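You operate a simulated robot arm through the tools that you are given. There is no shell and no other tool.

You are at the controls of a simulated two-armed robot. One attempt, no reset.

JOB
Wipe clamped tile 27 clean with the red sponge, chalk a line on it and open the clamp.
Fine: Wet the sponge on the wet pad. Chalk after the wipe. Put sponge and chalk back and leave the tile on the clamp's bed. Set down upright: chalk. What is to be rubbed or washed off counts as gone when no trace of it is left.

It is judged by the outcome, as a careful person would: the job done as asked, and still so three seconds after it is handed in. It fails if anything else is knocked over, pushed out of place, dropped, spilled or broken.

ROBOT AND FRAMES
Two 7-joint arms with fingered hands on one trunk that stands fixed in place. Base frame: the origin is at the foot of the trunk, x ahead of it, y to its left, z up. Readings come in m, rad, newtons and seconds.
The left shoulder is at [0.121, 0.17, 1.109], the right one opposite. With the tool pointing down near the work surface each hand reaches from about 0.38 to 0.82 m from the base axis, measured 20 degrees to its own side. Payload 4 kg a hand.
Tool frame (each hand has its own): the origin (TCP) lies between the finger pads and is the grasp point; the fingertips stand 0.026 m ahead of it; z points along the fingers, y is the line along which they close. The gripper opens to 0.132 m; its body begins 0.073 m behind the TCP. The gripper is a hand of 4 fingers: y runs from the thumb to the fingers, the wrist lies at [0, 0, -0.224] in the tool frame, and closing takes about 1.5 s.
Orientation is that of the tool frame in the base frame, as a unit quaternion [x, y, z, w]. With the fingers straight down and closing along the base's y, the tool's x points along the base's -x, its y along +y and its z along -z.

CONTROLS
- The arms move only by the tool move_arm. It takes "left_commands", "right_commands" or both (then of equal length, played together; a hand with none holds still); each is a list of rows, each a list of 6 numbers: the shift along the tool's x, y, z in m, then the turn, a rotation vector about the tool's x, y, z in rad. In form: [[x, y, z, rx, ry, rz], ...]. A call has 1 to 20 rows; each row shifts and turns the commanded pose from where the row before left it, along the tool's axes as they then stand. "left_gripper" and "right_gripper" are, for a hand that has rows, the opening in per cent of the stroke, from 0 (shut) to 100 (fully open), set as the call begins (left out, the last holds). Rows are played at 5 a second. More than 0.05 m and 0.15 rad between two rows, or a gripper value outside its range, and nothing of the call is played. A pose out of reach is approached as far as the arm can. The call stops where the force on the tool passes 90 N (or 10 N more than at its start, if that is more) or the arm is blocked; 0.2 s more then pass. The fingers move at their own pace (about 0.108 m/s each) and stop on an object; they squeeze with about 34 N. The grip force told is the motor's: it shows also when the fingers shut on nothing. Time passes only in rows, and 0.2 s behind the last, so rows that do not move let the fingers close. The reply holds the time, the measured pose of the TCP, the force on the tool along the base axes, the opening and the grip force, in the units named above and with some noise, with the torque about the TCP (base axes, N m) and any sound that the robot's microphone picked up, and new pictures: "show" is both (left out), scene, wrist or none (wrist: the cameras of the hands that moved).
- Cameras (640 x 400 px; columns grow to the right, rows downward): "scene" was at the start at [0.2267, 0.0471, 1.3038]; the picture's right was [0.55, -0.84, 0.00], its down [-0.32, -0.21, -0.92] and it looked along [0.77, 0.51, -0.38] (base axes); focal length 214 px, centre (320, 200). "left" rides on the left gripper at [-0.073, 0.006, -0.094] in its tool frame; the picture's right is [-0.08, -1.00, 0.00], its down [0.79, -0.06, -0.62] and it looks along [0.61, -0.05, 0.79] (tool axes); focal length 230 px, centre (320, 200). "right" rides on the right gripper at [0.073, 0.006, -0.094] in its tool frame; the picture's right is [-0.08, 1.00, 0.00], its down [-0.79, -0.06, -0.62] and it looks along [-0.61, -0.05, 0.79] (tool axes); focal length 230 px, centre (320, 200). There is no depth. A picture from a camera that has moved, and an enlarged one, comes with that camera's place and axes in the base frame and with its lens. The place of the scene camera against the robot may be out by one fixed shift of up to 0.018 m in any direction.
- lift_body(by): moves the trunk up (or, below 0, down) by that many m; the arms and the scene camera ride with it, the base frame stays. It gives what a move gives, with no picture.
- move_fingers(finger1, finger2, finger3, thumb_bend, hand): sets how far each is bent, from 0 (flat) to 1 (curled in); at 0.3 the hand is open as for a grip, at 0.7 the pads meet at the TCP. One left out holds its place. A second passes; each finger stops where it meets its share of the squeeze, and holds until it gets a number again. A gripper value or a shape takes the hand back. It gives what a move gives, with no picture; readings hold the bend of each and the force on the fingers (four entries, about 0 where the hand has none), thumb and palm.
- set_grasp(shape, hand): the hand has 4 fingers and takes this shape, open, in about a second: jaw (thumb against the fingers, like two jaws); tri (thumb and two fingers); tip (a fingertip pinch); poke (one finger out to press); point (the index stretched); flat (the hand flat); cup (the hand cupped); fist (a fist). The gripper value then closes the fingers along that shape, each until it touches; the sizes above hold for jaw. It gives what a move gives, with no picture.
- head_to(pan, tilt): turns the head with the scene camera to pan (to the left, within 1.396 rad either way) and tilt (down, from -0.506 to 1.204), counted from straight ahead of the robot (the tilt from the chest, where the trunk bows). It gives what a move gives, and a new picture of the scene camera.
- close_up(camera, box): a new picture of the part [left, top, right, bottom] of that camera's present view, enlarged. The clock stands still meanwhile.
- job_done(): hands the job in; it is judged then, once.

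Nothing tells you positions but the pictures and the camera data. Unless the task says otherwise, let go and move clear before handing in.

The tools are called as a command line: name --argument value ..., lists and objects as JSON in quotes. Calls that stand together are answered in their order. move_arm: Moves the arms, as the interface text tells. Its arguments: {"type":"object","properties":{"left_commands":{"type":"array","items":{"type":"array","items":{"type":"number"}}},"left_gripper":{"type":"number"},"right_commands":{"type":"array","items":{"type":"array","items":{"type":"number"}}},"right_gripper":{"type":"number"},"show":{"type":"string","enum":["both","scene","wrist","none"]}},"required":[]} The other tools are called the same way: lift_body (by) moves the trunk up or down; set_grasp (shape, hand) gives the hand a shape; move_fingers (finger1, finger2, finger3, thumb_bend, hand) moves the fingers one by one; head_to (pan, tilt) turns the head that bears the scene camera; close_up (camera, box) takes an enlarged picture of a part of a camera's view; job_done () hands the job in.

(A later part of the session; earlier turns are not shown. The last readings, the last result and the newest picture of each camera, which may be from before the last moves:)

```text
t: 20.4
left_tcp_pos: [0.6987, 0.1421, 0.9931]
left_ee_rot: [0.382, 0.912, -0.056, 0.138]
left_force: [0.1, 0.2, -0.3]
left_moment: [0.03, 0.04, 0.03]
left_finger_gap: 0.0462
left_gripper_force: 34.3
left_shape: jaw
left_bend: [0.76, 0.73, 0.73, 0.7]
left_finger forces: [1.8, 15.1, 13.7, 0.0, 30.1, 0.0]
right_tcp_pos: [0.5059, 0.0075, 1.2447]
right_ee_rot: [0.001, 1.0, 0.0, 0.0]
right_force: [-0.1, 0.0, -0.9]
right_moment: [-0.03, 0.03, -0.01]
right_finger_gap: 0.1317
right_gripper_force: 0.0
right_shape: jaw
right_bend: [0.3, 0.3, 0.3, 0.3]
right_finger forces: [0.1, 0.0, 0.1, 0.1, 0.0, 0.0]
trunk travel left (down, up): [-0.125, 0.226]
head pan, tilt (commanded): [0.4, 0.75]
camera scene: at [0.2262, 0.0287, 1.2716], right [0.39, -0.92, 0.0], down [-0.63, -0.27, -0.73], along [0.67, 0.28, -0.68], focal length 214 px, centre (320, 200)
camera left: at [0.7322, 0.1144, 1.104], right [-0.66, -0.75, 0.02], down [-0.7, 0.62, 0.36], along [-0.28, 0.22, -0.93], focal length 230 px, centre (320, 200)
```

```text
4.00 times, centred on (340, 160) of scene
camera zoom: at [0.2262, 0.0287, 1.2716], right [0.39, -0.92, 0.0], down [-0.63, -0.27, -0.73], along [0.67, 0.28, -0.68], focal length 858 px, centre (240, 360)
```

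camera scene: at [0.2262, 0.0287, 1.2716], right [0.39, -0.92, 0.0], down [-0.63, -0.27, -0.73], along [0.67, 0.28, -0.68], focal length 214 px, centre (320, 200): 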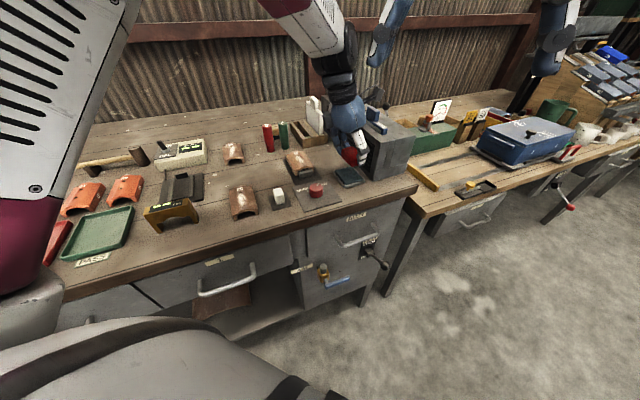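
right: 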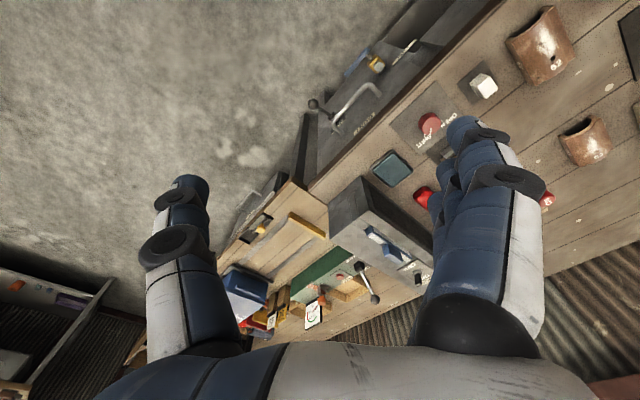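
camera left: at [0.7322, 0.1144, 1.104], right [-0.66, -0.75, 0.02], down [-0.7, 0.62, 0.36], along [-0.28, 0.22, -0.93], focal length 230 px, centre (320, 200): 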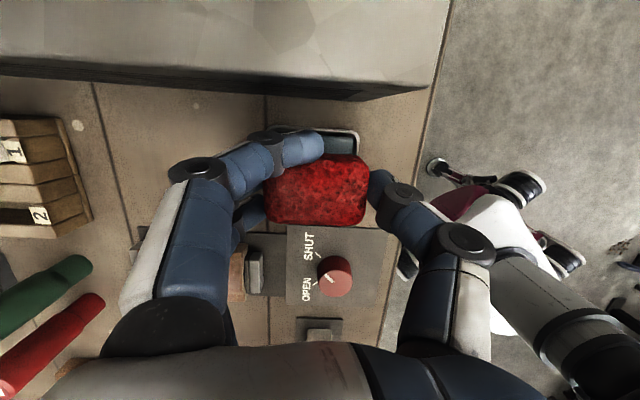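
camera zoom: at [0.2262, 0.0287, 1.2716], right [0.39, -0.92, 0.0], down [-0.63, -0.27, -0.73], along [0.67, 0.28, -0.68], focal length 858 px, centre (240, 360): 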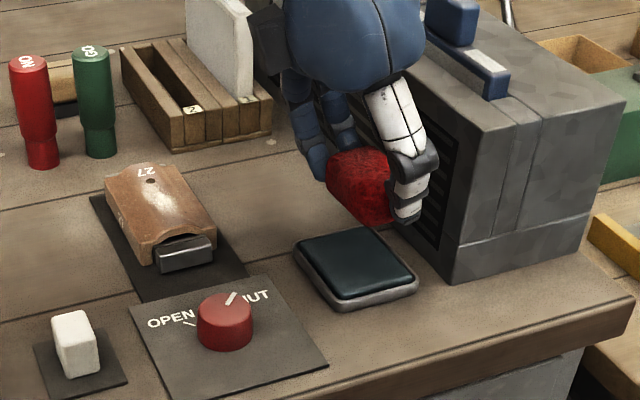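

The sponge is held well over the pad, which lies below it. I'll lower it slowly, watching the force.

move_arm --left_commands '[[0.0045, 0, 0.0143, 0, 0, 0], [0.0045, 0, 0.0143, 0, 0, 0], [0.0015, 0, 0.0048, 0, 0, 0], [0, 0, 0, 0, 0, 0]]' --show "none"

move_arm --left_commands '[[0.0012, 0, 0.0038, 0, 0, 0], [0, 0, 0, 0, 0, 0]]' --show "wrist"

close_up --camera "scene" --box '[300, 130, 400, 210]'

```text
t: 21.4
left_tcp_pos: [0.6968, 0.1425, 0.9588]
left_ee_rot: [0.382, 0.912, -0.057, 0.139]
left_force: [-1.2, 0.6, 0.5]
left_moment: [0.01, -0.02, 0.02]
left_finger_gap: 0.0463
left_gripper_force: 34.0
left_shape: jaw
left_bend: [0.76, 0.73, 0.73, 0.7]
left_finger forces: [1.7, 15.0, 13.7, 0.1, 30.1, 0.0]
right_tcp_pos: [0.5049, 0.0073, 1.2469]
right_ee_rot: [0.0, 1.0, 0.0, 0.001]
right_force: [0.0, -0.6, -0.9]
right_moment: [0.0, 0.0, -0.01]
right_finger_gap: 0.1319
right_gripper_force: 0.1
right_shape: jaw
right_bend: [0.3, 0.3, 0.3, 0.3]
right_finger forces: [0.0, 0.0, 0.0, 0.0, 0.0, 0.0]
trunk travel left (down, up): [-0.125, 0.226]
head pan, tilt (commanded): [0.4, 0.75]
```

```text
t: 22.0
left_tcp_pos: [0.6975, 0.1429, 0.9554]
left_ee_rot: [0.383, 0.912, -0.056, 0.138]
left_force: [-1.1, 0.9, -0.7]
left_moment: [0.01, 0.03, -0.01]
left_finger_gap: 0.0464
left_gripper_force: 34.6
left_shape: jaw
left_bend: [0.76, 0.73, 0.73, 0.7]
left_finger forces: [1.8, 15.2, 13.8, 0.0, 30.0, 0.0]
right_tcp_pos: [0.5048, 0.0075, 1.2469]
right_ee_rot: [0.001, 1.0, 0.0, 0.001]
right_force: [-0.2, -0.5, -0.8]
right_moment: [0.02, 0.02, 0.02]
right_finger_gap: 0.132
right_gripper_force: 0.0
right_shape: jaw
right_bend: [0.3, 0.3, 0.3, 0.3]
right_finger forces: [0.0, 0.0, 0.1, 0.0, 0.1, 0.0]
trunk travel left (down, up): [-0.125, 0.226]
head pan, tilt (commanded): [0.4, 0.75]
camera left: at [0.7319, 0.1148, 1.0662], right [-0.66, -0.75, 0.02], down [-0.7, 0.62, 0.36], along [-0.28, 0.22, -0.93], focal length 230 px, centre (320, 200)
```

left: 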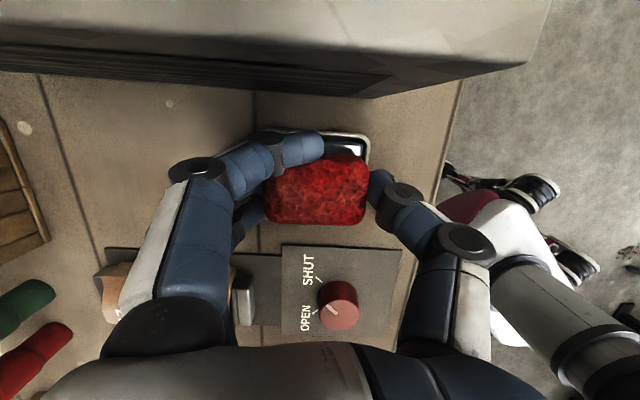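

```text
5.00 times, centred on (350, 170) of scene
camera zoom: at [0.2255, 0.0284, 1.2719], right [0.39, -0.92, 0.0], down [-0.63, -0.27, -0.73], along [0.67, 0.28, -0.68], focal length 1072 px, centre (170, 350)
```

zoom: 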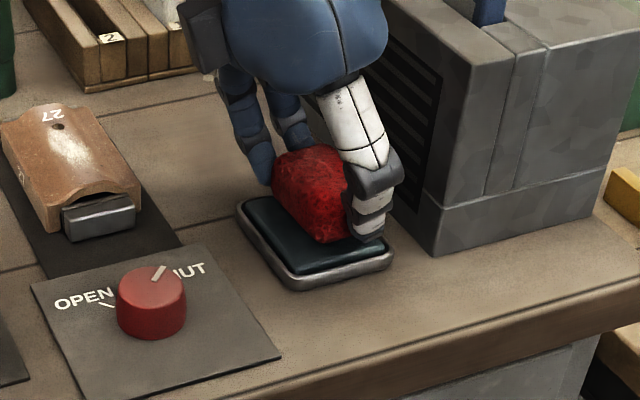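

move_arm --left_commands '[[0.0009, 0, 0.0029, 0, 0, 0], [0.0009, 0, 0.0029, 0, 0, 0], [0, 0, 0, 0, 0, 0]]' --show "none"

```text
t: 22.8
left_tcp_pos: [0.6974, 0.1427, 0.9502]
left_ee_rot: [0.382, 0.912, -0.057, 0.138]
left_force: [0.1, -0.4, -0.2]
left_moment: [0.0, 0.02, -0.02]
left_finger_gap: 0.0461
left_gripper_force: 34.2
left_shape: jaw
left_bend: [0.76, 0.73, 0.73, 0.7]
left_finger forces: [1.9, 15.0, 13.8, 0.0, 30.1, 0.0]
right_tcp_pos: [0.5057, 0.0064, 1.2462]
right_ee_rot: [0.001, 1.0, 0.001, 0.001]
right_force: [-0.4, 0.1, -0.4]
right_moment: [0.01, -0.01, 0.0]
right_finger_gap: 0.1321
right_gripper_force: 0.0
right_shape: jaw
right_bend: [0.3, 0.3, 0.3, 0.3]
right_finger forces: [0.0, 0.1, 0.0, 0.1, 0.2, 0.1]
trunk travel left (down, up): [-0.125, 0.226]
head pan, tilt (commanded): [0.4, 0.75]
```

No contact yet at TCP z = 0.950; I'll continue down in small steps.

move_arm --left_commands '[[0.0009, 0, 0.0029, 0, 0, 0], [0, 0, 0, 0, 0, 0]]' --show "none"

move_arm --left_commands '[[0.0009, 0, 0.0029, 0, 0, 0], [0, 0, 0, 0, 0, 0]]' --show "none"

```text
t: 23.4
left_tcp_pos: [0.6978, 0.1434, 0.9487]
left_ee_rot: [0.383, 0.911, -0.056, 0.14]
left_force: [0.5, -1.4, 8.8]
left_moment: [0.25, -0.15, -0.02]
left_finger_gap: 0.046
left_gripper_force: 33.4
left_shape: jaw
left_bend: [0.76, 0.73, 0.73, 0.7]
left_finger forces: [2.9, 15.0, 14.3, 0.0, 30.5, 0.0]
right_tcp_pos: [0.5034, 0.0078, 1.247]
right_ee_rot: [0.0, 1.0, 0.0, 0.002]
right_force: [1.0, -0.5, -0.6]
right_moment: [0.01, -0.02, -0.02]
right_finger_gap: 0.132
right_gripper_force: 0.1
right_shape: jaw
right_bend: [0.3, 0.3, 0.3, 0.3]
right_finger forces: [0.0, 0.1, 0.1, 0.0, 0.0, 0.0]
trunk travel left (down, up): [-0.125, 0.226]
head pan, tilt (commanded): [0.4, 0.75]
```

```text
t: 24.0
left_tcp_pos: [0.6975, 0.1418, 0.9481]
left_ee_rot: [0.382, 0.912, -0.053, 0.142]
left_force: [2.4, -1.2, 23.1]
left_moment: [0.43, -0.3, -0.04]
left_finger_gap: 0.0467
left_gripper_force: 33.6
left_shape: jaw
left_bend: [0.76, 0.73, 0.73, 0.7]
left_finger forces: [3.6, 15.4, 17.4, 0.0, 31.9, 0.0]
right_tcp_pos: [0.5028, 0.0072, 1.2462]
right_ee_rot: [0.001, 1.0, 0.001, 0.002]
right_force: [0.0, -0.5, -0.8]
right_moment: [0.0, 0.01, 0.01]
right_finger_gap: 0.1318
right_gripper_force: 0.1
right_shape: jaw
right_bend: [0.3, 0.3, 0.3, 0.3]
right_finger forces: [0.0, 0.0, 0.0, 0.0, 0.0, 0.1]
trunk travel left (down, up): [-0.125, 0.226]
head pan, tilt (commanded): [0.4, 0.75]
```

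The sponge is pressed on the pad at about 23 N. I'll hold it there a moment to soak and look.

move_arm --left_commands '[[0, 0, 0, 0, 0, 0], [0, 0, 0, 0, 0, 0], [0, 0, 0, 0, 0, 0], [0, 0, 0, 0, 0, 0], [0, 0, 0, 0, 0, 0], [0, 0, 0, 0, 0, 0], [0, 0, 0, 0, 0, 0], [0, 0, 0, 0, 0, 0]]' --show "wrist"

close_up --camera "left" --box '[200, 90, 440, 260]'

close_up --camera "scene" --box '[300, 130, 400, 210]'

```text
t: 25.8
left_tcp_pos: [0.6972, 0.1412, 0.947]
left_ee_rot: [0.382, 0.912, -0.054, 0.141]
left_force: [6.8, -4.0, 31.9]
left_moment: [0.53, -0.53, -0.22]
left_finger_gap: 0.0468
left_gripper_force: 33.8
left_shape: jaw
left_bend: [0.76, 0.73, 0.74, 0.71]
left_finger forces: [4.1, 15.9, 21.5, 0.0, 31.7, 0.0]
right_tcp_pos: [0.5023, 0.0056, 1.2473]
right_ee_rot: [0.001, 1.0, 0.0, 0.002]
right_force: [-1.1, -0.1, 0.2]
right_moment: [-0.01, 0.02, -0.02]
right_finger_gap: 0.1318
right_gripper_force: 0.0
right_shape: jaw
right_bend: [0.3, 0.3, 0.3, 0.3]
right_finger forces: [0.0, 0.0, 0.0, 0.0, 0.1, 0.0]
trunk travel left (down, up): [-0.125, 0.226]
head pan, tilt (commanded): [0.4, 0.75]
camera left: at [0.7306, 0.1142, 1.0578], right [-0.66, -0.75, 0.01], down [-0.7, 0.62, 0.35], along [-0.27, 0.22, -0.94], focal length 230 px, centre (320, 200)
```

left: 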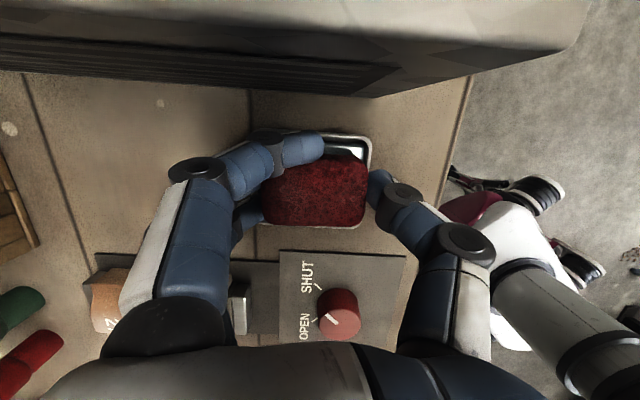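

```text
2.35 times, centred on (320, 175) of left
camera zoom: at [0.7306, 0.1142, 1.0578], right [-0.66, -0.75, 0.01], down [-0.7, 0.62, 0.35], along [-0.27, 0.22, -0.94], focal length 541 px, centre (320, 259)
```

zoom: 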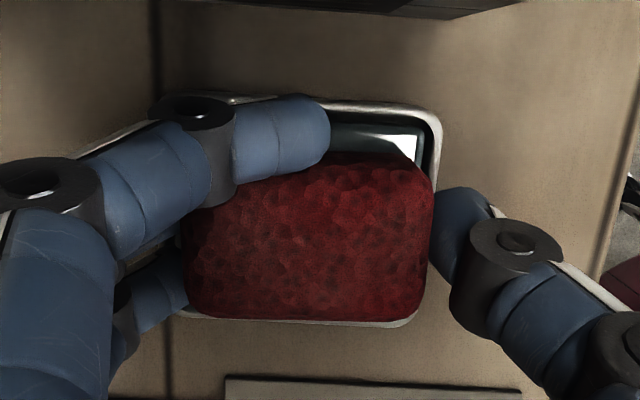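

```text
5.00 times, centred on (350, 170) of scene
camera zoom: at [0.2231, 0.0273, 1.2725], right [0.39, -0.92, 0.0], down [-0.63, -0.26, -0.73], along [0.68, 0.29, -0.68], focal length 1072 px, centre (170, 350)
```

zoom: 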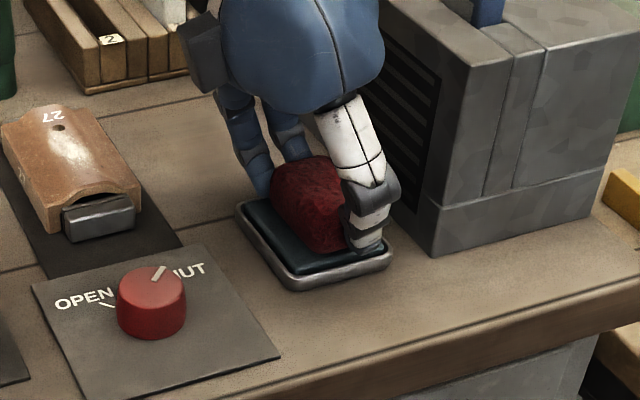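

The sponge has darkened, so it is wet. I'll lift it off and carry it toward the tile, staying high, and look closely at the smear first.

move_arm --left_commands '[[-0.0089, 0, -0.0287, 0, 0, 0], [-0.0119, 0, -0.0382, 0, 0, 0], [0, 0, 0, 0, 0, 0]]' --show "wrist"

close_up --camera "scene" --box '[275, 140, 335, 190]'

close_up --camera "scene" --box '[310, 130, 390, 200]'

```text
t: 26.6
left_tcp_pos: [0.6986, 0.1431, 1.0121]
left_ee_rot: [0.383, 0.912, -0.057, 0.136]
left_force: [0.0, -0.8, -1.1]
left_moment: [0.01, 0.02, 0.0]
left_finger_gap: 0.0469
left_gripper_force: 33.8
left_shape: jaw
left_bend: [0.76, 0.73, 0.73, 0.71]
left_finger forces: [2.1, 15.1, 13.4, 0.1, 29.8, 0.0]
right_tcp_pos: [0.5055, 0.0064, 1.2444]
right_ee_rot: [0.001, 1.0, 0.0, 0.0]
right_force: [1.6, -0.9, 0.4]
right_moment: [0.01, 0.01, -0.01]
right_finger_gap: 0.1319
right_gripper_force: 0.1
right_shape: jaw
right_bend: [0.3, 0.3, 0.3, 0.3]
right_finger forces: [0.0, 0.1, 0.0, 0.0, 0.0, 0.0]
trunk travel left (down, up): [-0.125, 0.226]
head pan, tilt (commanded): [0.4, 0.75]
camera left: at [0.7334, 0.1146, 1.1218], right [-0.66, -0.75, 0.02], down [-0.7, 0.62, 0.36], along [-0.28, 0.22, -0.93], focal length 230 px, centre (320, 200)
```

left: 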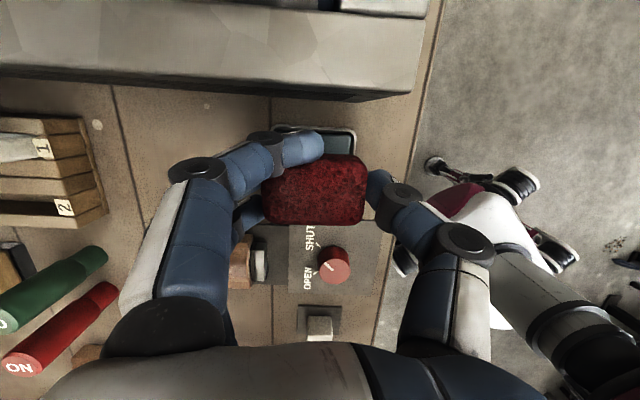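

```text
8.00 times, centred on (305, 165) of scene
camera zoom: at [0.2269, 0.0284, 1.2713], right [0.39, -0.92, 0.0], down [-0.63, -0.27, -0.73], along [0.67, 0.28, -0.68], focal length 1716 px, centre (440, 480)
```

zoom: 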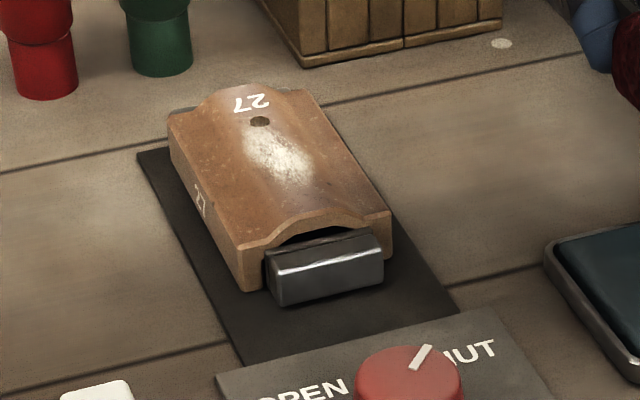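

```text
5.71 times, centred on (350, 165) of scene
camera zoom: at [0.2269, 0.0284, 1.2713], right [0.39, -0.92, 0.0], down [-0.63, -0.27, -0.73], along [0.67, 0.28, -0.68], focal length 1226 px, centre (149, 400)
```

zoom: 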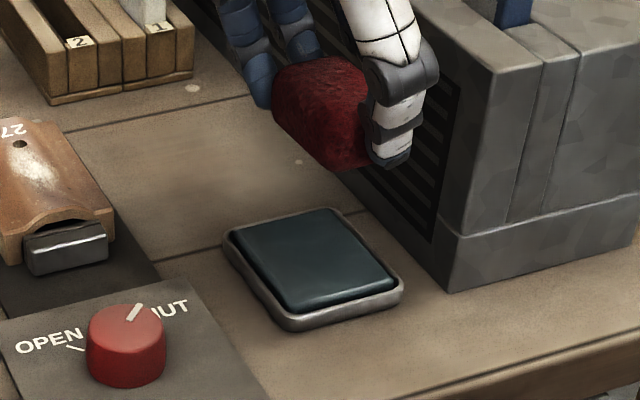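

The smear is an oval on the ridge between the hole and the front end. The jaws sit lower than the ridge, and the sponge bottom sticks out about 1 cm below the fingertips. I'll move over the tile now.

move_arm --left_commands '[[0.033, 0.0314, -0.0101, 0, 0, 0], [0.033, 0.0314, -0.0101, 0, 0, 0], [0.033, 0.0314, -0.0101, 0, 0, 0], [0, 0, 0, 0, 0, 0]]' --show "both"

close_up --camera "left" --box '[180, 90, 460, 270]'

close_up --camera "scene" --box '[260, 110, 360, 190]'

```text
t: 27.6
left_tcp_pos: [0.6925, 0.2834, 1.0118]
left_ee_rot: [0.383, 0.912, -0.055, 0.138]
left_force: [-0.2, 0.3, -0.4]
left_moment: [0.0, 0.03, -0.02]
left_finger_gap: 0.0466
left_gripper_force: 34.0
left_shape: jaw
left_bend: [0.76, 0.73, 0.73, 0.71]
left_finger forces: [2.0, 15.0, 13.5, 0.1, 29.9, 0.0]
right_tcp_pos: [0.5043, 0.0068, 1.2469]
right_ee_rot: [0.0, 1.0, 0.0, 0.001]
right_force: [0.2, -0.2, -0.2]
right_moment: [-0.01, -0.02, 0.0]
right_finger_gap: 0.1322
right_gripper_force: 0.1
right_shape: jaw
right_bend: [0.3, 0.3, 0.3, 0.3]
right_finger forces: [0.0, 0.1, 0.1, 0.1, 0.0, 0.1]
trunk travel left (down, up): [-0.125, 0.226]
head pan, tilt (commanded): [0.4, 0.75]
camera scene: at [0.2256, 0.028, 1.2719], right [0.39, -0.92, 0.0], down [-0.63, -0.26, -0.73], along [0.67, 0.28, -0.68], focal length 214 px, centre (320, 200)
camera left: at [0.7271, 0.2554, 1.1233], right [-0.66, -0.75, 0.02], down [-0.7, 0.62, 0.36], along [-0.28, 0.22, -0.93], focal length 230 px, centre (320, 200)
```

scene: 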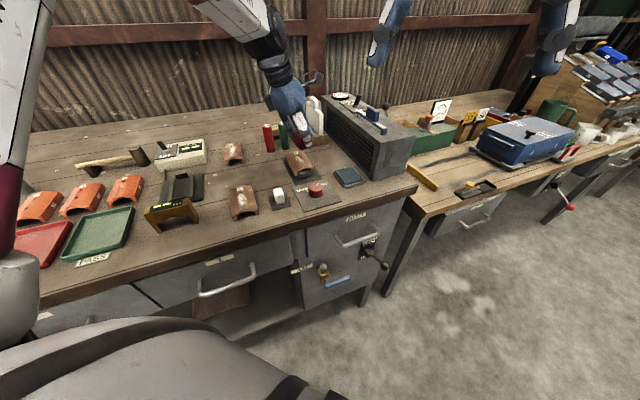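
left: 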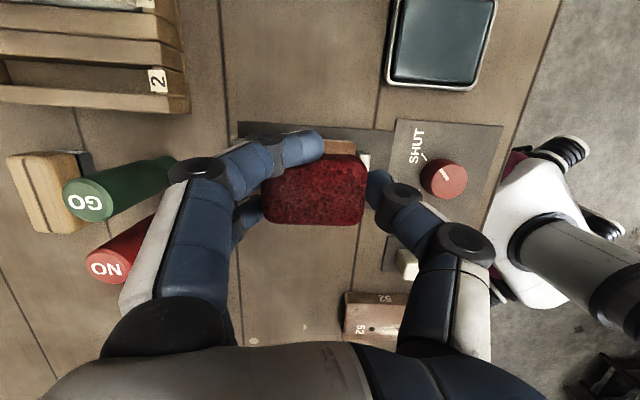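

```text
2.22 times, centred on (320, 180) of left
camera zoom: at [0.7271, 0.2554, 1.1233], right [-0.66, -0.75, 0.02], down [-0.7, 0.62, 0.36], along [-0.28, 0.22, -0.93], focal length 511 px, centre (320, 244)
```

zoom: 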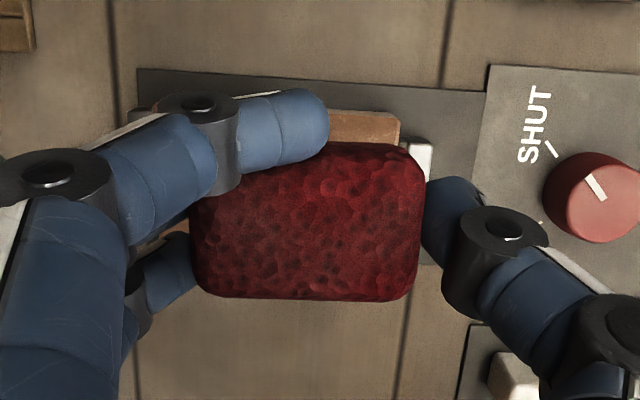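

```text
5.00 times, centred on (310, 150) of scene
camera zoom: at [0.2256, 0.028, 1.2719], right [0.39, -0.92, 0.0], down [-0.63, -0.26, -0.73], along [0.67, 0.28, -0.68], focal length 1072 px, centre (370, 450)
```

zoom: 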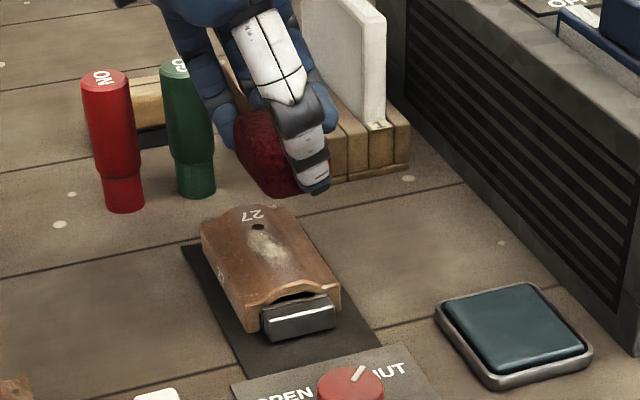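

Aligned over the tile front half with clearance to the GO/NO gauges. Now lowering onto the tile in small steps.

move_arm --left_commands '[[0.0052, 0, 0.0167, 0, 0, 0], [0.0052, 0, 0.0167, 0, 0, 0], [0, 0, 0, 0, 0, 0]]' --show "none"

move_arm --left_commands '[[0.0009, 0, 0.0029, 0, 0, 0], [0.0009, 0, 0.0029, 0, 0, 0], [0, 0, 0, 0, 0, 0]]' --show "none"

```text
t: 28.4
left_tcp_pos: [0.6914, 0.2827, 0.9775]
left_ee_rot: [0.382, 0.912, -0.056, 0.139]
left_force: [-0.2, -0.6, -0.1]
left_moment: [-0.01, -0.02, 0.0]
left_finger_gap: 0.0465
left_gripper_force: 34.2
left_shape: jaw
left_bend: [0.76, 0.73, 0.73, 0.71]
left_finger forces: [2.0, 15.1, 13.5, 0.0, 29.9, 0.0]
right_tcp_pos: [0.5049, 0.0063, 1.2465]
right_ee_rot: [0.001, 1.0, 0.0, 0.001]
right_force: [0.2, -0.1, 0.1]
right_moment: [0.0, -0.02, 0.01]
right_finger_gap: 0.1318
right_gripper_force: 0.0
right_shape: jaw
right_bend: [0.3, 0.3, 0.3, 0.3]
right_finger forces: [0.0, 0.0, 0.0, 0.0, 0.0, 0.0]
trunk travel left (down, up): [-0.125, 0.226]
head pan, tilt (commanded): [0.4, 0.75]
```

```text
t: 29.2
left_tcp_pos: [0.6924, 0.2841, 0.9722]
left_ee_rot: [0.382, 0.912, -0.056, 0.139]
left_force: [0.4, 0.4, -0.7]
left_moment: [0.0, 0.0, -0.02]
left_finger_gap: 0.0466
left_gripper_force: 34.1
left_shape: jaw
left_bend: [0.76, 0.73, 0.73, 0.71]
left_finger forces: [2.0, 15.1, 13.5, 0.0, 29.8, 0.0]
right_tcp_pos: [0.5056, 0.0066, 1.2472]
right_ee_rot: [0.0, 1.0, 0.0, 0.001]
right_force: [0.6, 0.1, -0.4]
right_moment: [0.0, 0.01, 0.04]
right_finger_gap: 0.1318
right_gripper_force: 0.1
right_shape: jaw
right_bend: [0.3, 0.3, 0.3, 0.3]
right_finger forces: [0.0, 0.0, 0.0, 0.0, 0.1, 0.0]
trunk travel left (down, up): [-0.125, 0.226]
head pan, tilt (commanded): [0.4, 0.75]
```

move_arm --left_commands '[[0.0009, 0, 0.0029, 0, 0, 0], [0, 0, 0, 0, 0, 0]]' --show "none"

move_arm --left_commands '[[0.0009, 0, 0.0029, 0, 0, 0], [0, 0, 0, 0, 0, 0]]' --show "none"

```text
t: 29.8
left_tcp_pos: [0.6918, 0.2834, 0.9688]
left_ee_rot: [0.382, 0.912, -0.055, 0.139]
left_force: [0.4, -0.1, -0.5]
left_moment: [0.02, -0.01, 0.01]
left_finger_gap: 0.0466
left_gripper_force: 33.8
left_shape: jaw
left_bend: [0.76, 0.73, 0.73, 0.71]
left_finger forces: [1.9, 15.2, 13.5, 0.0, 29.9, 0.1]
right_tcp_pos: [0.5041, 0.0069, 1.246]
right_ee_rot: [0.002, 1.0, 0.0, 0.001]
right_force: [-0.8, 1.1, 0.0]
right_moment: [0.01, 0.0, 0.02]
right_finger_gap: 0.1318
right_gripper_force: 0.2
right_shape: jaw
right_bend: [0.3, 0.3, 0.3, 0.3]
right_finger forces: [0.1, 0.0, 0.0, 0.0, 0.0, 0.0]
trunk travel left (down, up): [-0.125, 0.226]
head pan, tilt (commanded): [0.4, 0.75]
```

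```text
t: 30.4
left_tcp_pos: [0.6914, 0.2832, 0.9677]
left_ee_rot: [0.381, 0.912, -0.055, 0.139]
left_force: [0.1, 0.2, 1.3]
left_moment: [0.04, -0.04, 0.0]
left_finger_gap: 0.0465
left_gripper_force: 34.5
left_shape: jaw
left_bend: [0.76, 0.73, 0.73, 0.71]
left_finger forces: [2.1, 15.1, 13.5, 0.1, 29.8, 0.0]
right_tcp_pos: [0.5051, 0.007, 1.2461]
right_ee_rot: [0.001, 1.0, 0.0, 0.001]
right_force: [0.1, 0.3, -0.2]
right_moment: [-0.02, 0.0, -0.01]
right_finger_gap: 0.132
right_gripper_force: 0.0
right_shape: jaw
right_bend: [0.3, 0.3, 0.3, 0.3]
right_finger forces: [0.0, 0.0, 0.0, 0.0, 0.0, 0.0]
trunk travel left (down, up): [-0.125, 0.226]
head pan, tilt (commanded): [0.4, 0.75]
```

Contact starts at TCP z ≈ 0.968. I'll press 2 mm more and make the first strokes along the ridge.

move_arm --left_commands '[[0.0007, 0, 0.0022, 0, 0, 0], [0, 0.01, 0, 0, 0, 0], [0, 0.01, 0, 0, 0, 0], [0, 0.01, 0, 0, 0, 0], [0, -0.01, 0, 0, 0, 0], [0, -0.01, 0, 0, 0, 0], [0, -0.01, 0, 0, 0, 0], [0, -0.01, 0, 0, 0, 0], [0, 0.01, 0, 0, 0, 0], [0, 0, 0, 0, 0, 0]]' --show "wrist"

close_up --camera "scene" --box '[260, 110, 360, 190]'

```text
t: 32.6
left_tcp_pos: [0.6898, 0.2816, 0.9644]
left_ee_rot: [0.383, 0.912, -0.055, 0.14]
left_force: [-3.2, -3.8, 10.8]
left_moment: [0.19, -0.1, -0.01]
left_finger_gap: 0.0464
left_gripper_force: 33.9
left_shape: jaw
left_bend: [0.76, 0.73, 0.73, 0.71]
left_finger forces: [3.0, 14.5, 14.2, 0.0, 34.5, 0.0]
right_tcp_pos: [0.5032, 0.0067, 1.2464]
right_ee_rot: [0.001, 1.0, 0.001, 0.001]
right_force: [-0.4, 0.6, -0.3]
right_moment: [-0.01, 0.0, -0.01]
right_finger_gap: 0.1321
right_gripper_force: 0.1
right_shape: jaw
right_bend: [0.3, 0.3, 0.3, 0.3]
right_finger forces: [0.0, 0.1, 0.0, 0.0, 0.0, 0.0]
trunk travel left (down, up): [-0.125, 0.226]
head pan, tilt (commanded): [0.4, 0.75]
camera left: at [0.7247, 0.2541, 1.076], right [-0.66, -0.75, 0.02], down [-0.7, 0.62, 0.36], along [-0.28, 0.22, -0.93], focal length 230 px, centre (320, 200)
```

left: 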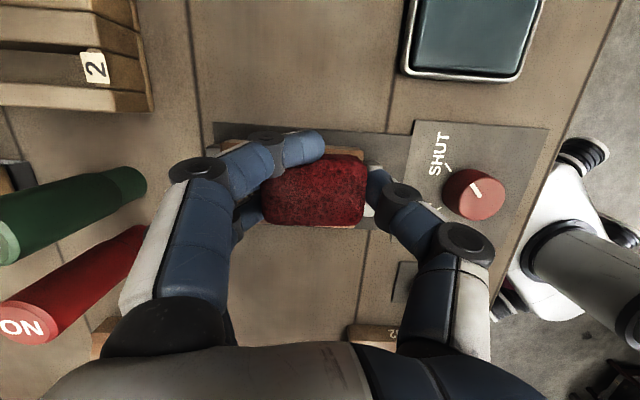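

```text
5.00 times, centred on (310, 150) of scene
camera zoom: at [0.2243, 0.0275, 1.2722], right [0.39, -0.92, 0.0], down [-0.63, -0.26, -0.73], along [0.67, 0.28, -0.68], focal length 1072 px, centre (370, 450)
```

zoom: 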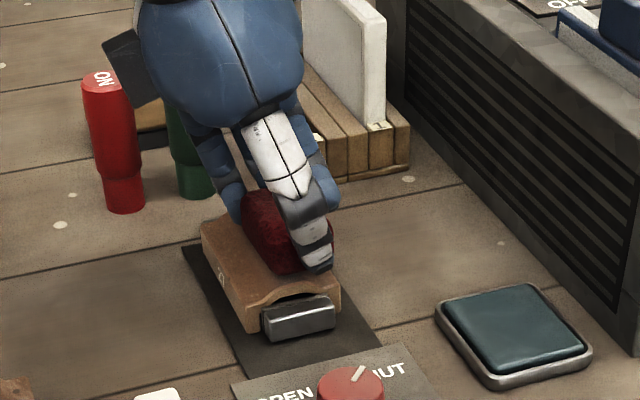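

The sponge slides well with about 11 N on the tile. I'll make more strokes, shifted slightly sideways each way, and then lift to inspect.

move_arm --left_commands '[[-0.006, 0.01, 0.0019, 0, 0, 0], [0, 0.012, 0, 0, 0, 0], [0, 0.012, 0, 0, 0, 0], [0, -0.012, 0, 0, 0, 0], [0, -0.012, 0, 0, 0, 0], [0, -0.012, 0, 0, 0, 0], [0, -0.01, 0, 0, 0, 0], [0.012, 0.01, -0.0037, 0, 0, 0], [0, 0.012, 0, 0, 0, 0], [0, 0.012, 0, 0, 0, 0], [0, -0.012, 0, 0, 0, 0], [0, -0.012, 0, 0, 0, 0], [0, -0.012, 0, 0, 0, 0], [0, -0.008, 0, 0, 0, 0], [-0.006, 0.01, 0.0019, 0, 0, 0], [0, 0.012, 0, 0, 0, 0], [0, -0.012, 0, 0, 0, 0], [0, 0, 0, 0, 0, 0]]' --show "none"

move_arm --left_commands '[[-0.0089, 0, -0.0287, 0, 0, 0], [-0.0089, 0, -0.0287, 0, 0, 0], [-0.036, -0.012, 0.011, 0, 0, 0], [-0.036, -0.012, 0.011, 0, 0, 0], [0, 0, 0, 0, 0, 0]]' --show "wrist"

close_up --camera "scene" --box '[275, 140, 335, 190]'

close_up --camera "left" --box '[220, 160, 380, 300]'

```text
t: 36.4
left_tcp_pos: [0.6846, 0.2747, 0.9655]
left_ee_rot: [0.381, 0.912, -0.056, 0.139]
left_force: [1.8, 3.5, 9.0]
left_moment: [0.37, -0.22, -0.01]
left_finger_gap: 0.0464
left_gripper_force: 33.9
left_shape: jaw
left_bend: [0.76, 0.73, 0.73, 0.71]
left_finger forces: [3.3, 16.3, 15.6, 0.0, 30.1, 0.0]
right_tcp_pos: [0.5037, 0.0067, 1.2459]
right_ee_rot: [0.001, 1.0, 0.0, 0.001]
right_force: [0.0, 0.2, -0.6]
right_moment: [0.02, 0.04, 0.0]
right_finger_gap: 0.132
right_gripper_force: 0.1
right_shape: jaw
right_bend: [0.3, 0.3, 0.3, 0.3]
right_finger forces: [0.1, 0.0, 0.0, 0.1, 0.0, 0.0]
trunk travel left (down, up): [-0.125, 0.226]
head pan, tilt (commanded): [0.4, 0.75]
```

```text
t: 37.6
left_tcp_pos: [0.7185, 0.2033, 1.0241]
left_ee_rot: [0.382, 0.912, -0.057, 0.138]
left_force: [-0.3, 0.1, -0.3]
left_moment: [0.02, 0.01, 0.03]
left_finger_gap: 0.0464
left_gripper_force: 33.9
left_shape: jaw
left_bend: [0.76, 0.73, 0.73, 0.71]
left_finger forces: [2.3, 15.0, 13.6, 0.1, 29.9, 0.0]
right_tcp_pos: [0.5048, 0.0082, 1.2462]
right_ee_rot: [0.001, 1.0, 0.0, 0.001]
right_force: [-0.9, 0.3, 0.4]
right_moment: [-0.01, -0.01, 0.0]
right_finger_gap: 0.1321
right_gripper_force: 0.1
right_shape: jaw
right_bend: [0.3, 0.3, 0.3, 0.3]
right_finger forces: [0.0, 0.1, 0.1, 0.1, 0.0, 0.0]
trunk travel left (down, up): [-0.125, 0.226]
head pan, tilt (commanded): [0.4, 0.75]
camera left: at [0.7528, 0.1758, 1.1352], right [-0.66, -0.75, 0.02], down [-0.7, 0.62, 0.36], along [-0.28, 0.22, -0.93], focal length 230 px, centre (320, 200)
```

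left: 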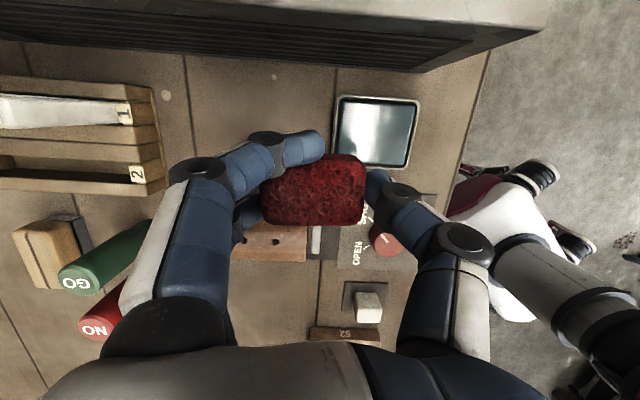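

```text
8.00 times, centred on (305, 165) of scene
camera zoom: at [0.2255, 0.0285, 1.2719], right [0.39, -0.92, 0.0], down [-0.63, -0.27, -0.73], along [0.67, 0.28, -0.68], focal length 1716 px, centre (440, 480)
```

zoom: 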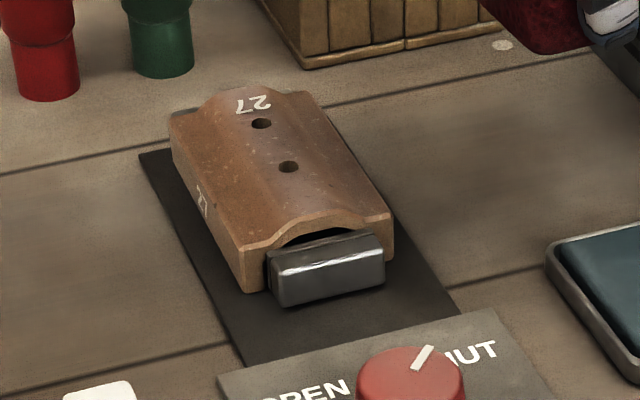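

```text
2.86 times, centred on (300, 230) of left
camera zoom: at [0.7528, 0.1758, 1.1352], right [-0.66, -0.75, 0.02], down [-0.7, 0.62, 0.36], along [-0.28, 0.22, -0.93], focal length 657 px, centre (377, 114)
```

zoom: 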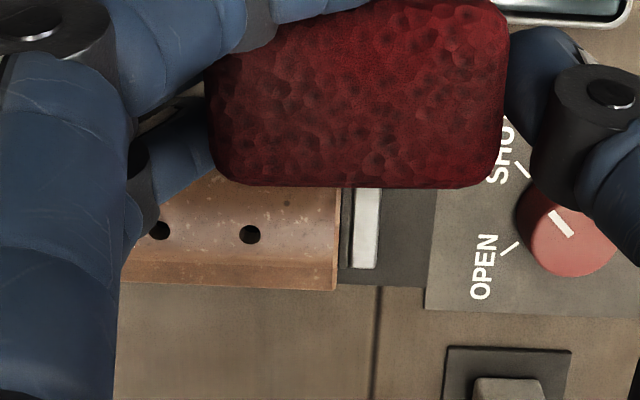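

The smear has gone, and a second hole that it had filled now shows. I'll carry the sponge back above its place, from where the tile is fully visible, and check for any trace.

move_arm --left_commands '[[-0.0068, 0.0346, 0.0148, 0, 0, 0], [-0.0067, 0.0345, 0.0148, 0, 0, 0], [0, 0, 0, 0, 0, 0]]' --show "wrist"

close_up --camera "left" --box '[240, 210, 420, 340]'

close_up --camera "scene" --box '[285, 145, 320, 180]'

```text
t: 38.4
left_tcp_pos: [0.7833, 0.238, 1.0015]
left_ee_rot: [0.383, 0.912, -0.055, 0.139]
left_force: [-0.2, -0.3, -0.2]
left_moment: [0.01, -0.02, 0.01]
left_finger_gap: 0.0463
left_gripper_force: 33.4
left_shape: jaw
left_bend: [0.76, 0.73, 0.73, 0.71]
left_finger forces: [2.3, 15.0, 13.6, 0.0, 29.8, 0.1]
right_tcp_pos: [0.5039, 0.0075, 1.2473]
right_ee_rot: [0.0, 1.0, 0.0, 0.001]
right_force: [0.2, 0.0, -1.1]
right_moment: [-0.01, -0.02, -0.02]
right_finger_gap: 0.132
right_gripper_force: 0.1
right_shape: jaw
right_bend: [0.3, 0.3, 0.3, 0.3]
right_finger forces: [0.1, 0.0, 0.0, 0.0, 0.0, 0.0]
trunk travel left (down, up): [-0.125, 0.226]
head pan, tilt (commanded): [0.4, 0.75]
camera left: at [0.8178, 0.2096, 1.1117], right [-0.66, -0.75, 0.02], down [-0.7, 0.62, 0.36], along [-0.28, 0.22, -0.93], focal length 230 px, centre (320, 200)
```

left: 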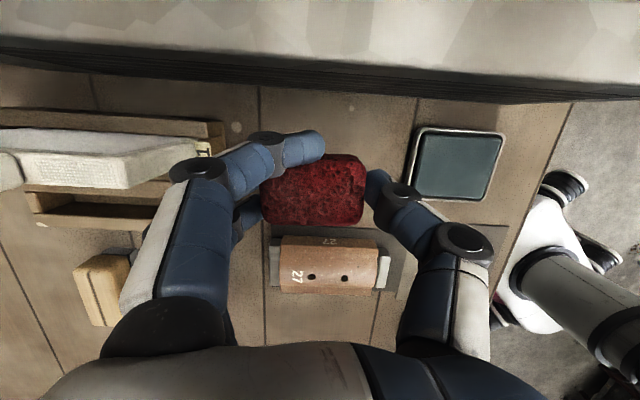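

```text
3.08 times, centred on (330, 275) of left
camera zoom: at [0.8178, 0.2096, 1.1117], right [-0.66, -0.75, 0.02], down [-0.7, 0.62, 0.36], along [-0.28, 0.22, -0.93], focal length 708 px, centre (289, -31)
```

zoom: 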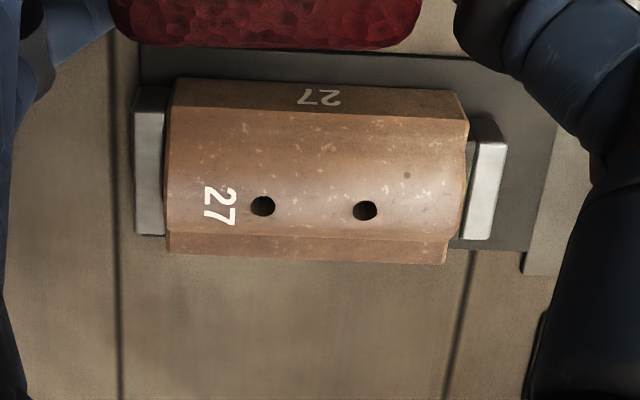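

```text
11.43 times, centred on (302, 162) of scene
camera zoom: at [0.2248, 0.0282, 1.2723], right [0.39, -0.92, 0.0], down [-0.63, -0.27, -0.73], along [0.67, 0.28, -0.68], focal length 2451 px, centre (520, 629)
```

zoom: 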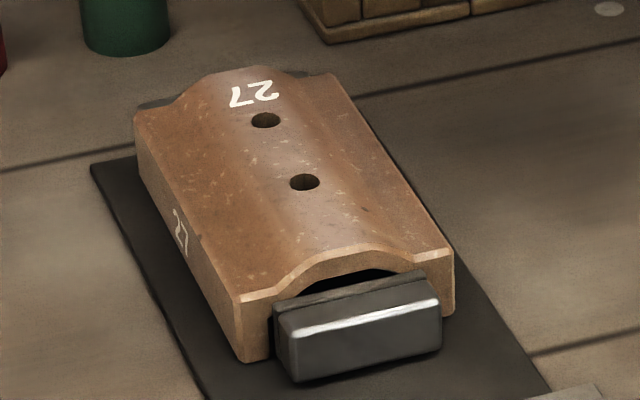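

The tile is clean; only its even base speckle is left. I'll lower the sponge back onto its original spot.

move_arm --left_commands '[[0.0059, 0, 0.0186, 0, 0, 0], [0.0059, 0, 0.0186, 0, 0, 0], [0.0054, 0, 0.0172, 0, 0, 0], [0, 0, 0, 0, 0, 0]]' --show "none"

move_arm --left_commands '[[0.0009, 0, 0.0029, 0, 0, 0], [0, 0, 0, 0, 0, 0]]' --show "none"

move_arm --left_commands '[[0.0006, 0, 0.0019, 0, 0, 0], [0, 0, 0, 0, 0, 0]]' --show "wrist"

```text
t: 39.4
left_tcp_pos: [0.7839, 0.2368, 0.9441]
left_ee_rot: [0.382, 0.912, -0.056, 0.139]
left_force: [0.0, -0.4, -0.6]
left_moment: [0.01, 0.0, 0.0]
left_finger_gap: 0.0463
left_gripper_force: 33.5
left_shape: jaw
left_bend: [0.76, 0.73, 0.73, 0.71]
left_finger forces: [2.2, 15.0, 13.7, 0.1, 29.7, 0.1]
right_tcp_pos: [0.5046, 0.007, 1.2465]
right_ee_rot: [0.001, 1.0, 0.0, 0.001]
right_force: [0.8, 0.6, -0.3]
right_moment: [0.02, 0.0, 0.01]
right_finger_gap: 0.1318
right_gripper_force: 0.1
right_shape: jaw
right_bend: [0.3, 0.3, 0.3, 0.3]
right_finger forces: [0.0, 0.0, 0.0, 0.1, 0.0, 0.0]
trunk travel left (down, up): [-0.125, 0.226]
head pan, tilt (commanded): [0.4, 0.75]
```

```text
t: 40.0
left_tcp_pos: [0.783, 0.2365, 0.9399]
left_ee_rot: [0.382, 0.912, -0.056, 0.138]
left_force: [0.3, -0.1, 0.9]
left_moment: [0.01, 0.03, 0.03]
left_finger_gap: 0.0464
left_gripper_force: 34.0
left_shape: jaw
left_bend: [0.76, 0.73, 0.73, 0.71]
left_finger forces: [2.3, 15.0, 13.6, 0.0, 29.6, 0.0]
right_tcp_pos: [0.5053, 0.007, 1.2465]
right_ee_rot: [0.001, 1.0, 0.0, 0.001]
right_force: [-0.1, -0.6, -0.4]
right_moment: [0.04, -0.01, 0.0]
right_finger_gap: 0.132
right_gripper_force: 0.0
right_shape: jaw
right_bend: [0.3, 0.3, 0.3, 0.3]
right_finger forces: [0.0, 0.0, 0.1, 0.0, 0.0, 0.0]
trunk travel left (down, up): [-0.125, 0.226]
head pan, tilt (commanded): [0.4, 0.75]
```

```text
t: 40.6
left_tcp_pos: [0.7835, 0.237, 0.9398]
left_ee_rot: [0.383, 0.912, -0.056, 0.138]
left_force: [-0.2, 0.5, 0.2]
left_moment: [0.01, 0.01, -0.01]
left_finger_gap: 0.0463
left_gripper_force: 34.0
left_shape: jaw
left_bend: [0.76, 0.73, 0.73, 0.71]
left_finger forces: [2.4, 15.0, 13.8, 0.0, 29.6, 0.0]
right_tcp_pos: [0.5041, 0.0079, 1.2464]
right_ee_rot: [0.001, 1.0, 0.0, 0.001]
right_force: [0.3, 0.0, 0.4]
right_moment: [0.03, -0.02, -0.01]
right_finger_gap: 0.1318
right_gripper_force: 0.1
right_shape: jaw
right_bend: [0.3, 0.3, 0.3, 0.3]
right_finger forces: [0.0, 0.0, 0.0, 0.0, 0.0, 0.0]
trunk travel left (down, up): [-0.125, 0.226]
head pan, tilt (commanded): [0.4, 0.75]
camera left: at [0.8179, 0.2093, 1.0492], right [-0.66, -0.75, 0.02], down [-0.7, 0.62, 0.36], along [-0.28, 0.22, -0.93], focal length 230 px, centre (320, 200)
```

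left: 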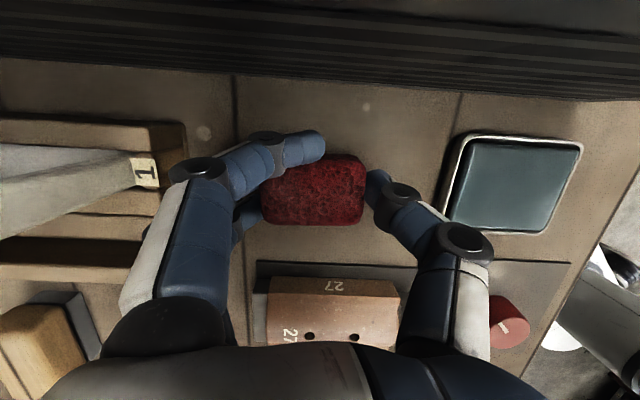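

move_arm --left_commands '[[0.0009, 0, 0.0029, 0, 0, 0], [0, 0, 0, 0, 0, 0]]' --show "none"

move_arm --left_commands '[[0.0006, 0, 0.0019, 0, 0, 0], [0, 0, 0, 0, 0, 0]]' --show "none"

```text
t: 41.2
left_tcp_pos: [0.7833, 0.2371, 0.9356]
left_ee_rot: [0.382, 0.912, -0.056, 0.14]
left_force: [-0.1, -0.2, 0.6]
left_moment: [0.03, 0.03, -0.03]
left_finger_gap: 0.0463
left_gripper_force: 33.9
left_shape: jaw
left_bend: [0.76, 0.73, 0.73, 0.71]
left_finger forces: [2.3, 15.0, 13.7, 0.0, 29.7, 0.0]
right_tcp_pos: [0.5057, 0.0076, 1.2462]
right_ee_rot: [0.0, 1.0, 0.0, 0.001]
right_force: [-1.4, 0.2, -0.2]
right_moment: [-0.01, 0.01, 0.0]
right_finger_gap: 0.1315
right_gripper_force: 0.1
right_shape: jaw
right_bend: [0.3, 0.3, 0.3, 0.3]
right_finger forces: [0.0, 0.0, 0.0, 0.0, 0.1, 0.0]
trunk travel left (down, up): [-0.125, 0.226]
head pan, tilt (commanded): [0.4, 0.75]
```

```text
t: 41.8
left_tcp_pos: [0.7831, 0.2375, 0.9347]
left_ee_rot: [0.382, 0.912, -0.056, 0.139]
left_force: [0.8, 0.9, 2.0]
left_moment: [0.08, -0.05, -0.01]
left_finger_gap: 0.0463
left_gripper_force: 33.8
left_shape: jaw
left_bend: [0.76, 0.73, 0.73, 0.71]
left_finger forces: [2.8, 15.0, 13.9, 0.0, 29.8, 0.0]
right_tcp_pos: [0.5049, 0.0068, 1.2458]
right_ee_rot: [0.001, 1.0, 0.0, 0.001]
right_force: [-0.3, -0.1, -0.2]
right_moment: [0.0, 0.01, -0.01]
right_finger_gap: 0.1318
right_gripper_force: 0.0
right_shape: jaw
right_bend: [0.3, 0.3, 0.3, 0.3]
right_finger forces: [0.0, 0.1, 0.0, 0.0, 0.0, 0.1]
trunk travel left (down, up): [-0.125, 0.226]
head pan, tilt (commanded): [0.4, 0.75]
```

The sponge is resting on the bench. I'll open the fingers to 65 % and let go.

move_arm --left_commands '[[0, 0, 0, 0, 0, 0], [0, 0, 0, 0, 0, 0], [0, 0, 0, 0, 0, 0], [0, 0, 0, 0, 0, 0], [0, 0, 0, 0, 0, 0], [0, 0, 0, 0, 0, 0]]' --left_gripper 65 --show "wrist"

move_arm --left_commands '[[-0.0089, 0, -0.0287, 0, 0, 0], [-0.0119, 0, -0.0382, 0, 0, 0], [-0.0089, 0, -0.0287, 0, 0, 0], [0, 0, 0, 0, 0, 0]]' --show "both"

close_up --camera "left" --box '[220, 90, 440, 260]'

```text
t: 43.2
left_tcp_pos: [0.7835, 0.2372, 0.9332]
left_ee_rot: [0.381, 0.912, -0.056, 0.139]
left_force: [0.1, -0.1, 1.4]
left_moment: [0.04, 0.0, 0.02]
left_finger_gap: 0.0852
left_gripper_force: 0.1
left_shape: jaw
left_bend: [0.7, 0.7, 0.71, 0.67]
left_finger forces: [0.1, 0.1, 1.0, 0.1, 0.0, 0.0]
right_tcp_pos: [0.5052, 0.0082, 1.2455]
right_ee_rot: [0.001, 1.0, 0.0, 0.001]
right_force: [0.4, -0.2, 0.4]
right_moment: [-0.01, 0.03, -0.04]
right_finger_gap: 0.1318
right_gripper_force: 0.1
right_shape: jaw
right_bend: [0.3, 0.3, 0.3, 0.3]
right_finger forces: [0.0, 0.1, 0.0, 0.0, 0.0, 0.0]
trunk travel left (down, up): [-0.125, 0.226]
head pan, tilt (commanded): [0.4, 0.75]
camera left: at [0.8177, 0.2094, 1.0441], right [-0.66, -0.75, 0.02], down [-0.7, 0.62, 0.36], along [-0.28, 0.22, -0.93], focal length 230 px, centre (320, 200)
```

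left: 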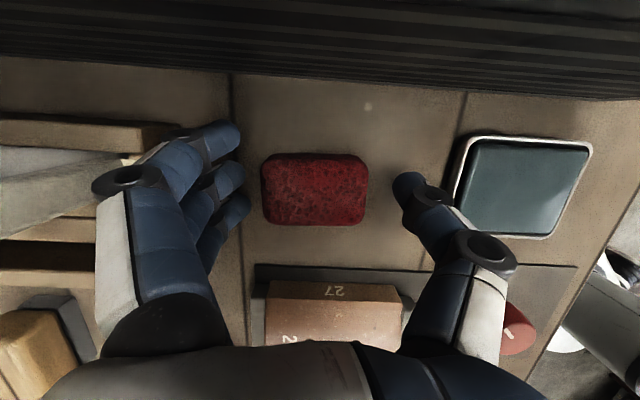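

```text
t: 44.2
left_tcp_pos: [0.7828, 0.2356, 1.0336]
left_ee_rot: [0.382, 0.912, -0.055, 0.137]
left_force: [-0.6, 0.3, -0.3]
left_moment: [-0.02, 0.02, -0.02]
left_finger_gap: 0.0855
left_gripper_force: 0.0
left_shape: jaw
left_bend: [0.7, 0.7, 0.7, 0.67]
left_finger forces: [0.1, 0.1, 0.1, 0.0, 0.1, 0.1]
right_tcp_pos: [0.5037, 0.0082, 1.2458]
right_ee_rot: [0.001, 1.0, 0.0, 0.0]
right_force: [-0.3, -0.4, 0.6]
right_moment: [0.0, -0.04, 0.01]
right_finger_gap: 0.1317
right_gripper_force: 0.1
right_shape: jaw
right_bend: [0.3, 0.3, 0.3, 0.3]
right_finger forces: [0.0, 0.1, 0.1, 0.0, 0.0, 0.1]
trunk travel left (down, up): [-0.125, 0.226]
head pan, tilt (commanded): [0.4, 0.75]
camera scene: at [0.2259, 0.0285, 1.2717], right [0.39, -0.92, 0.0], down [-0.63, -0.27, -0.73], along [0.67, 0.28, -0.68], focal length 214 px, centre (320, 200)
camera left: at [0.8178, 0.2089, 1.1442], right [-0.66, -0.75, 0.02], down [-0.7, 0.62, 0.36], along [-0.28, 0.22, -0.93], focal length 230 px, centre (320, 200)
```

scene: 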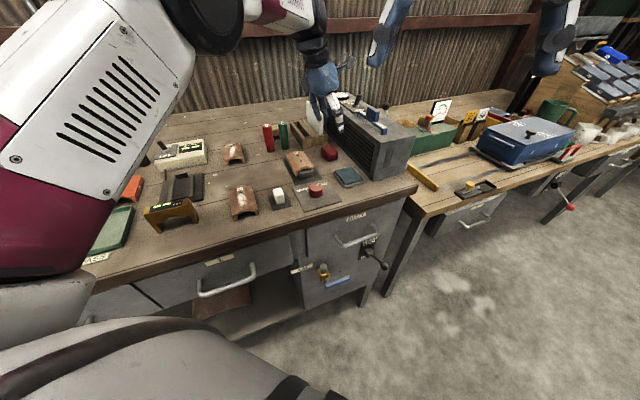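
left: 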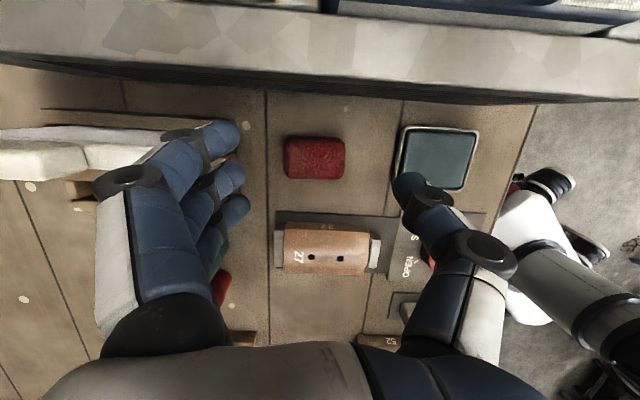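

```text
2.35 times, centred on (330, 175) of left
camera zoom: at [0.8178, 0.2089, 1.1442], right [-0.66, -0.75, 0.02], down [-0.7, 0.62, 0.36], along [-0.28, 0.22, -0.93], focal length 541 px, centre (296, 259)
```

zoom: 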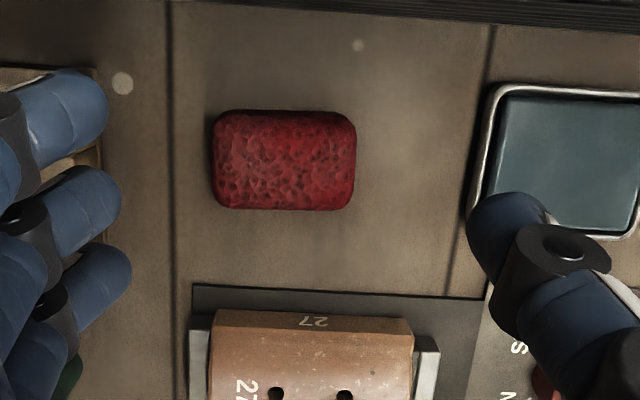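

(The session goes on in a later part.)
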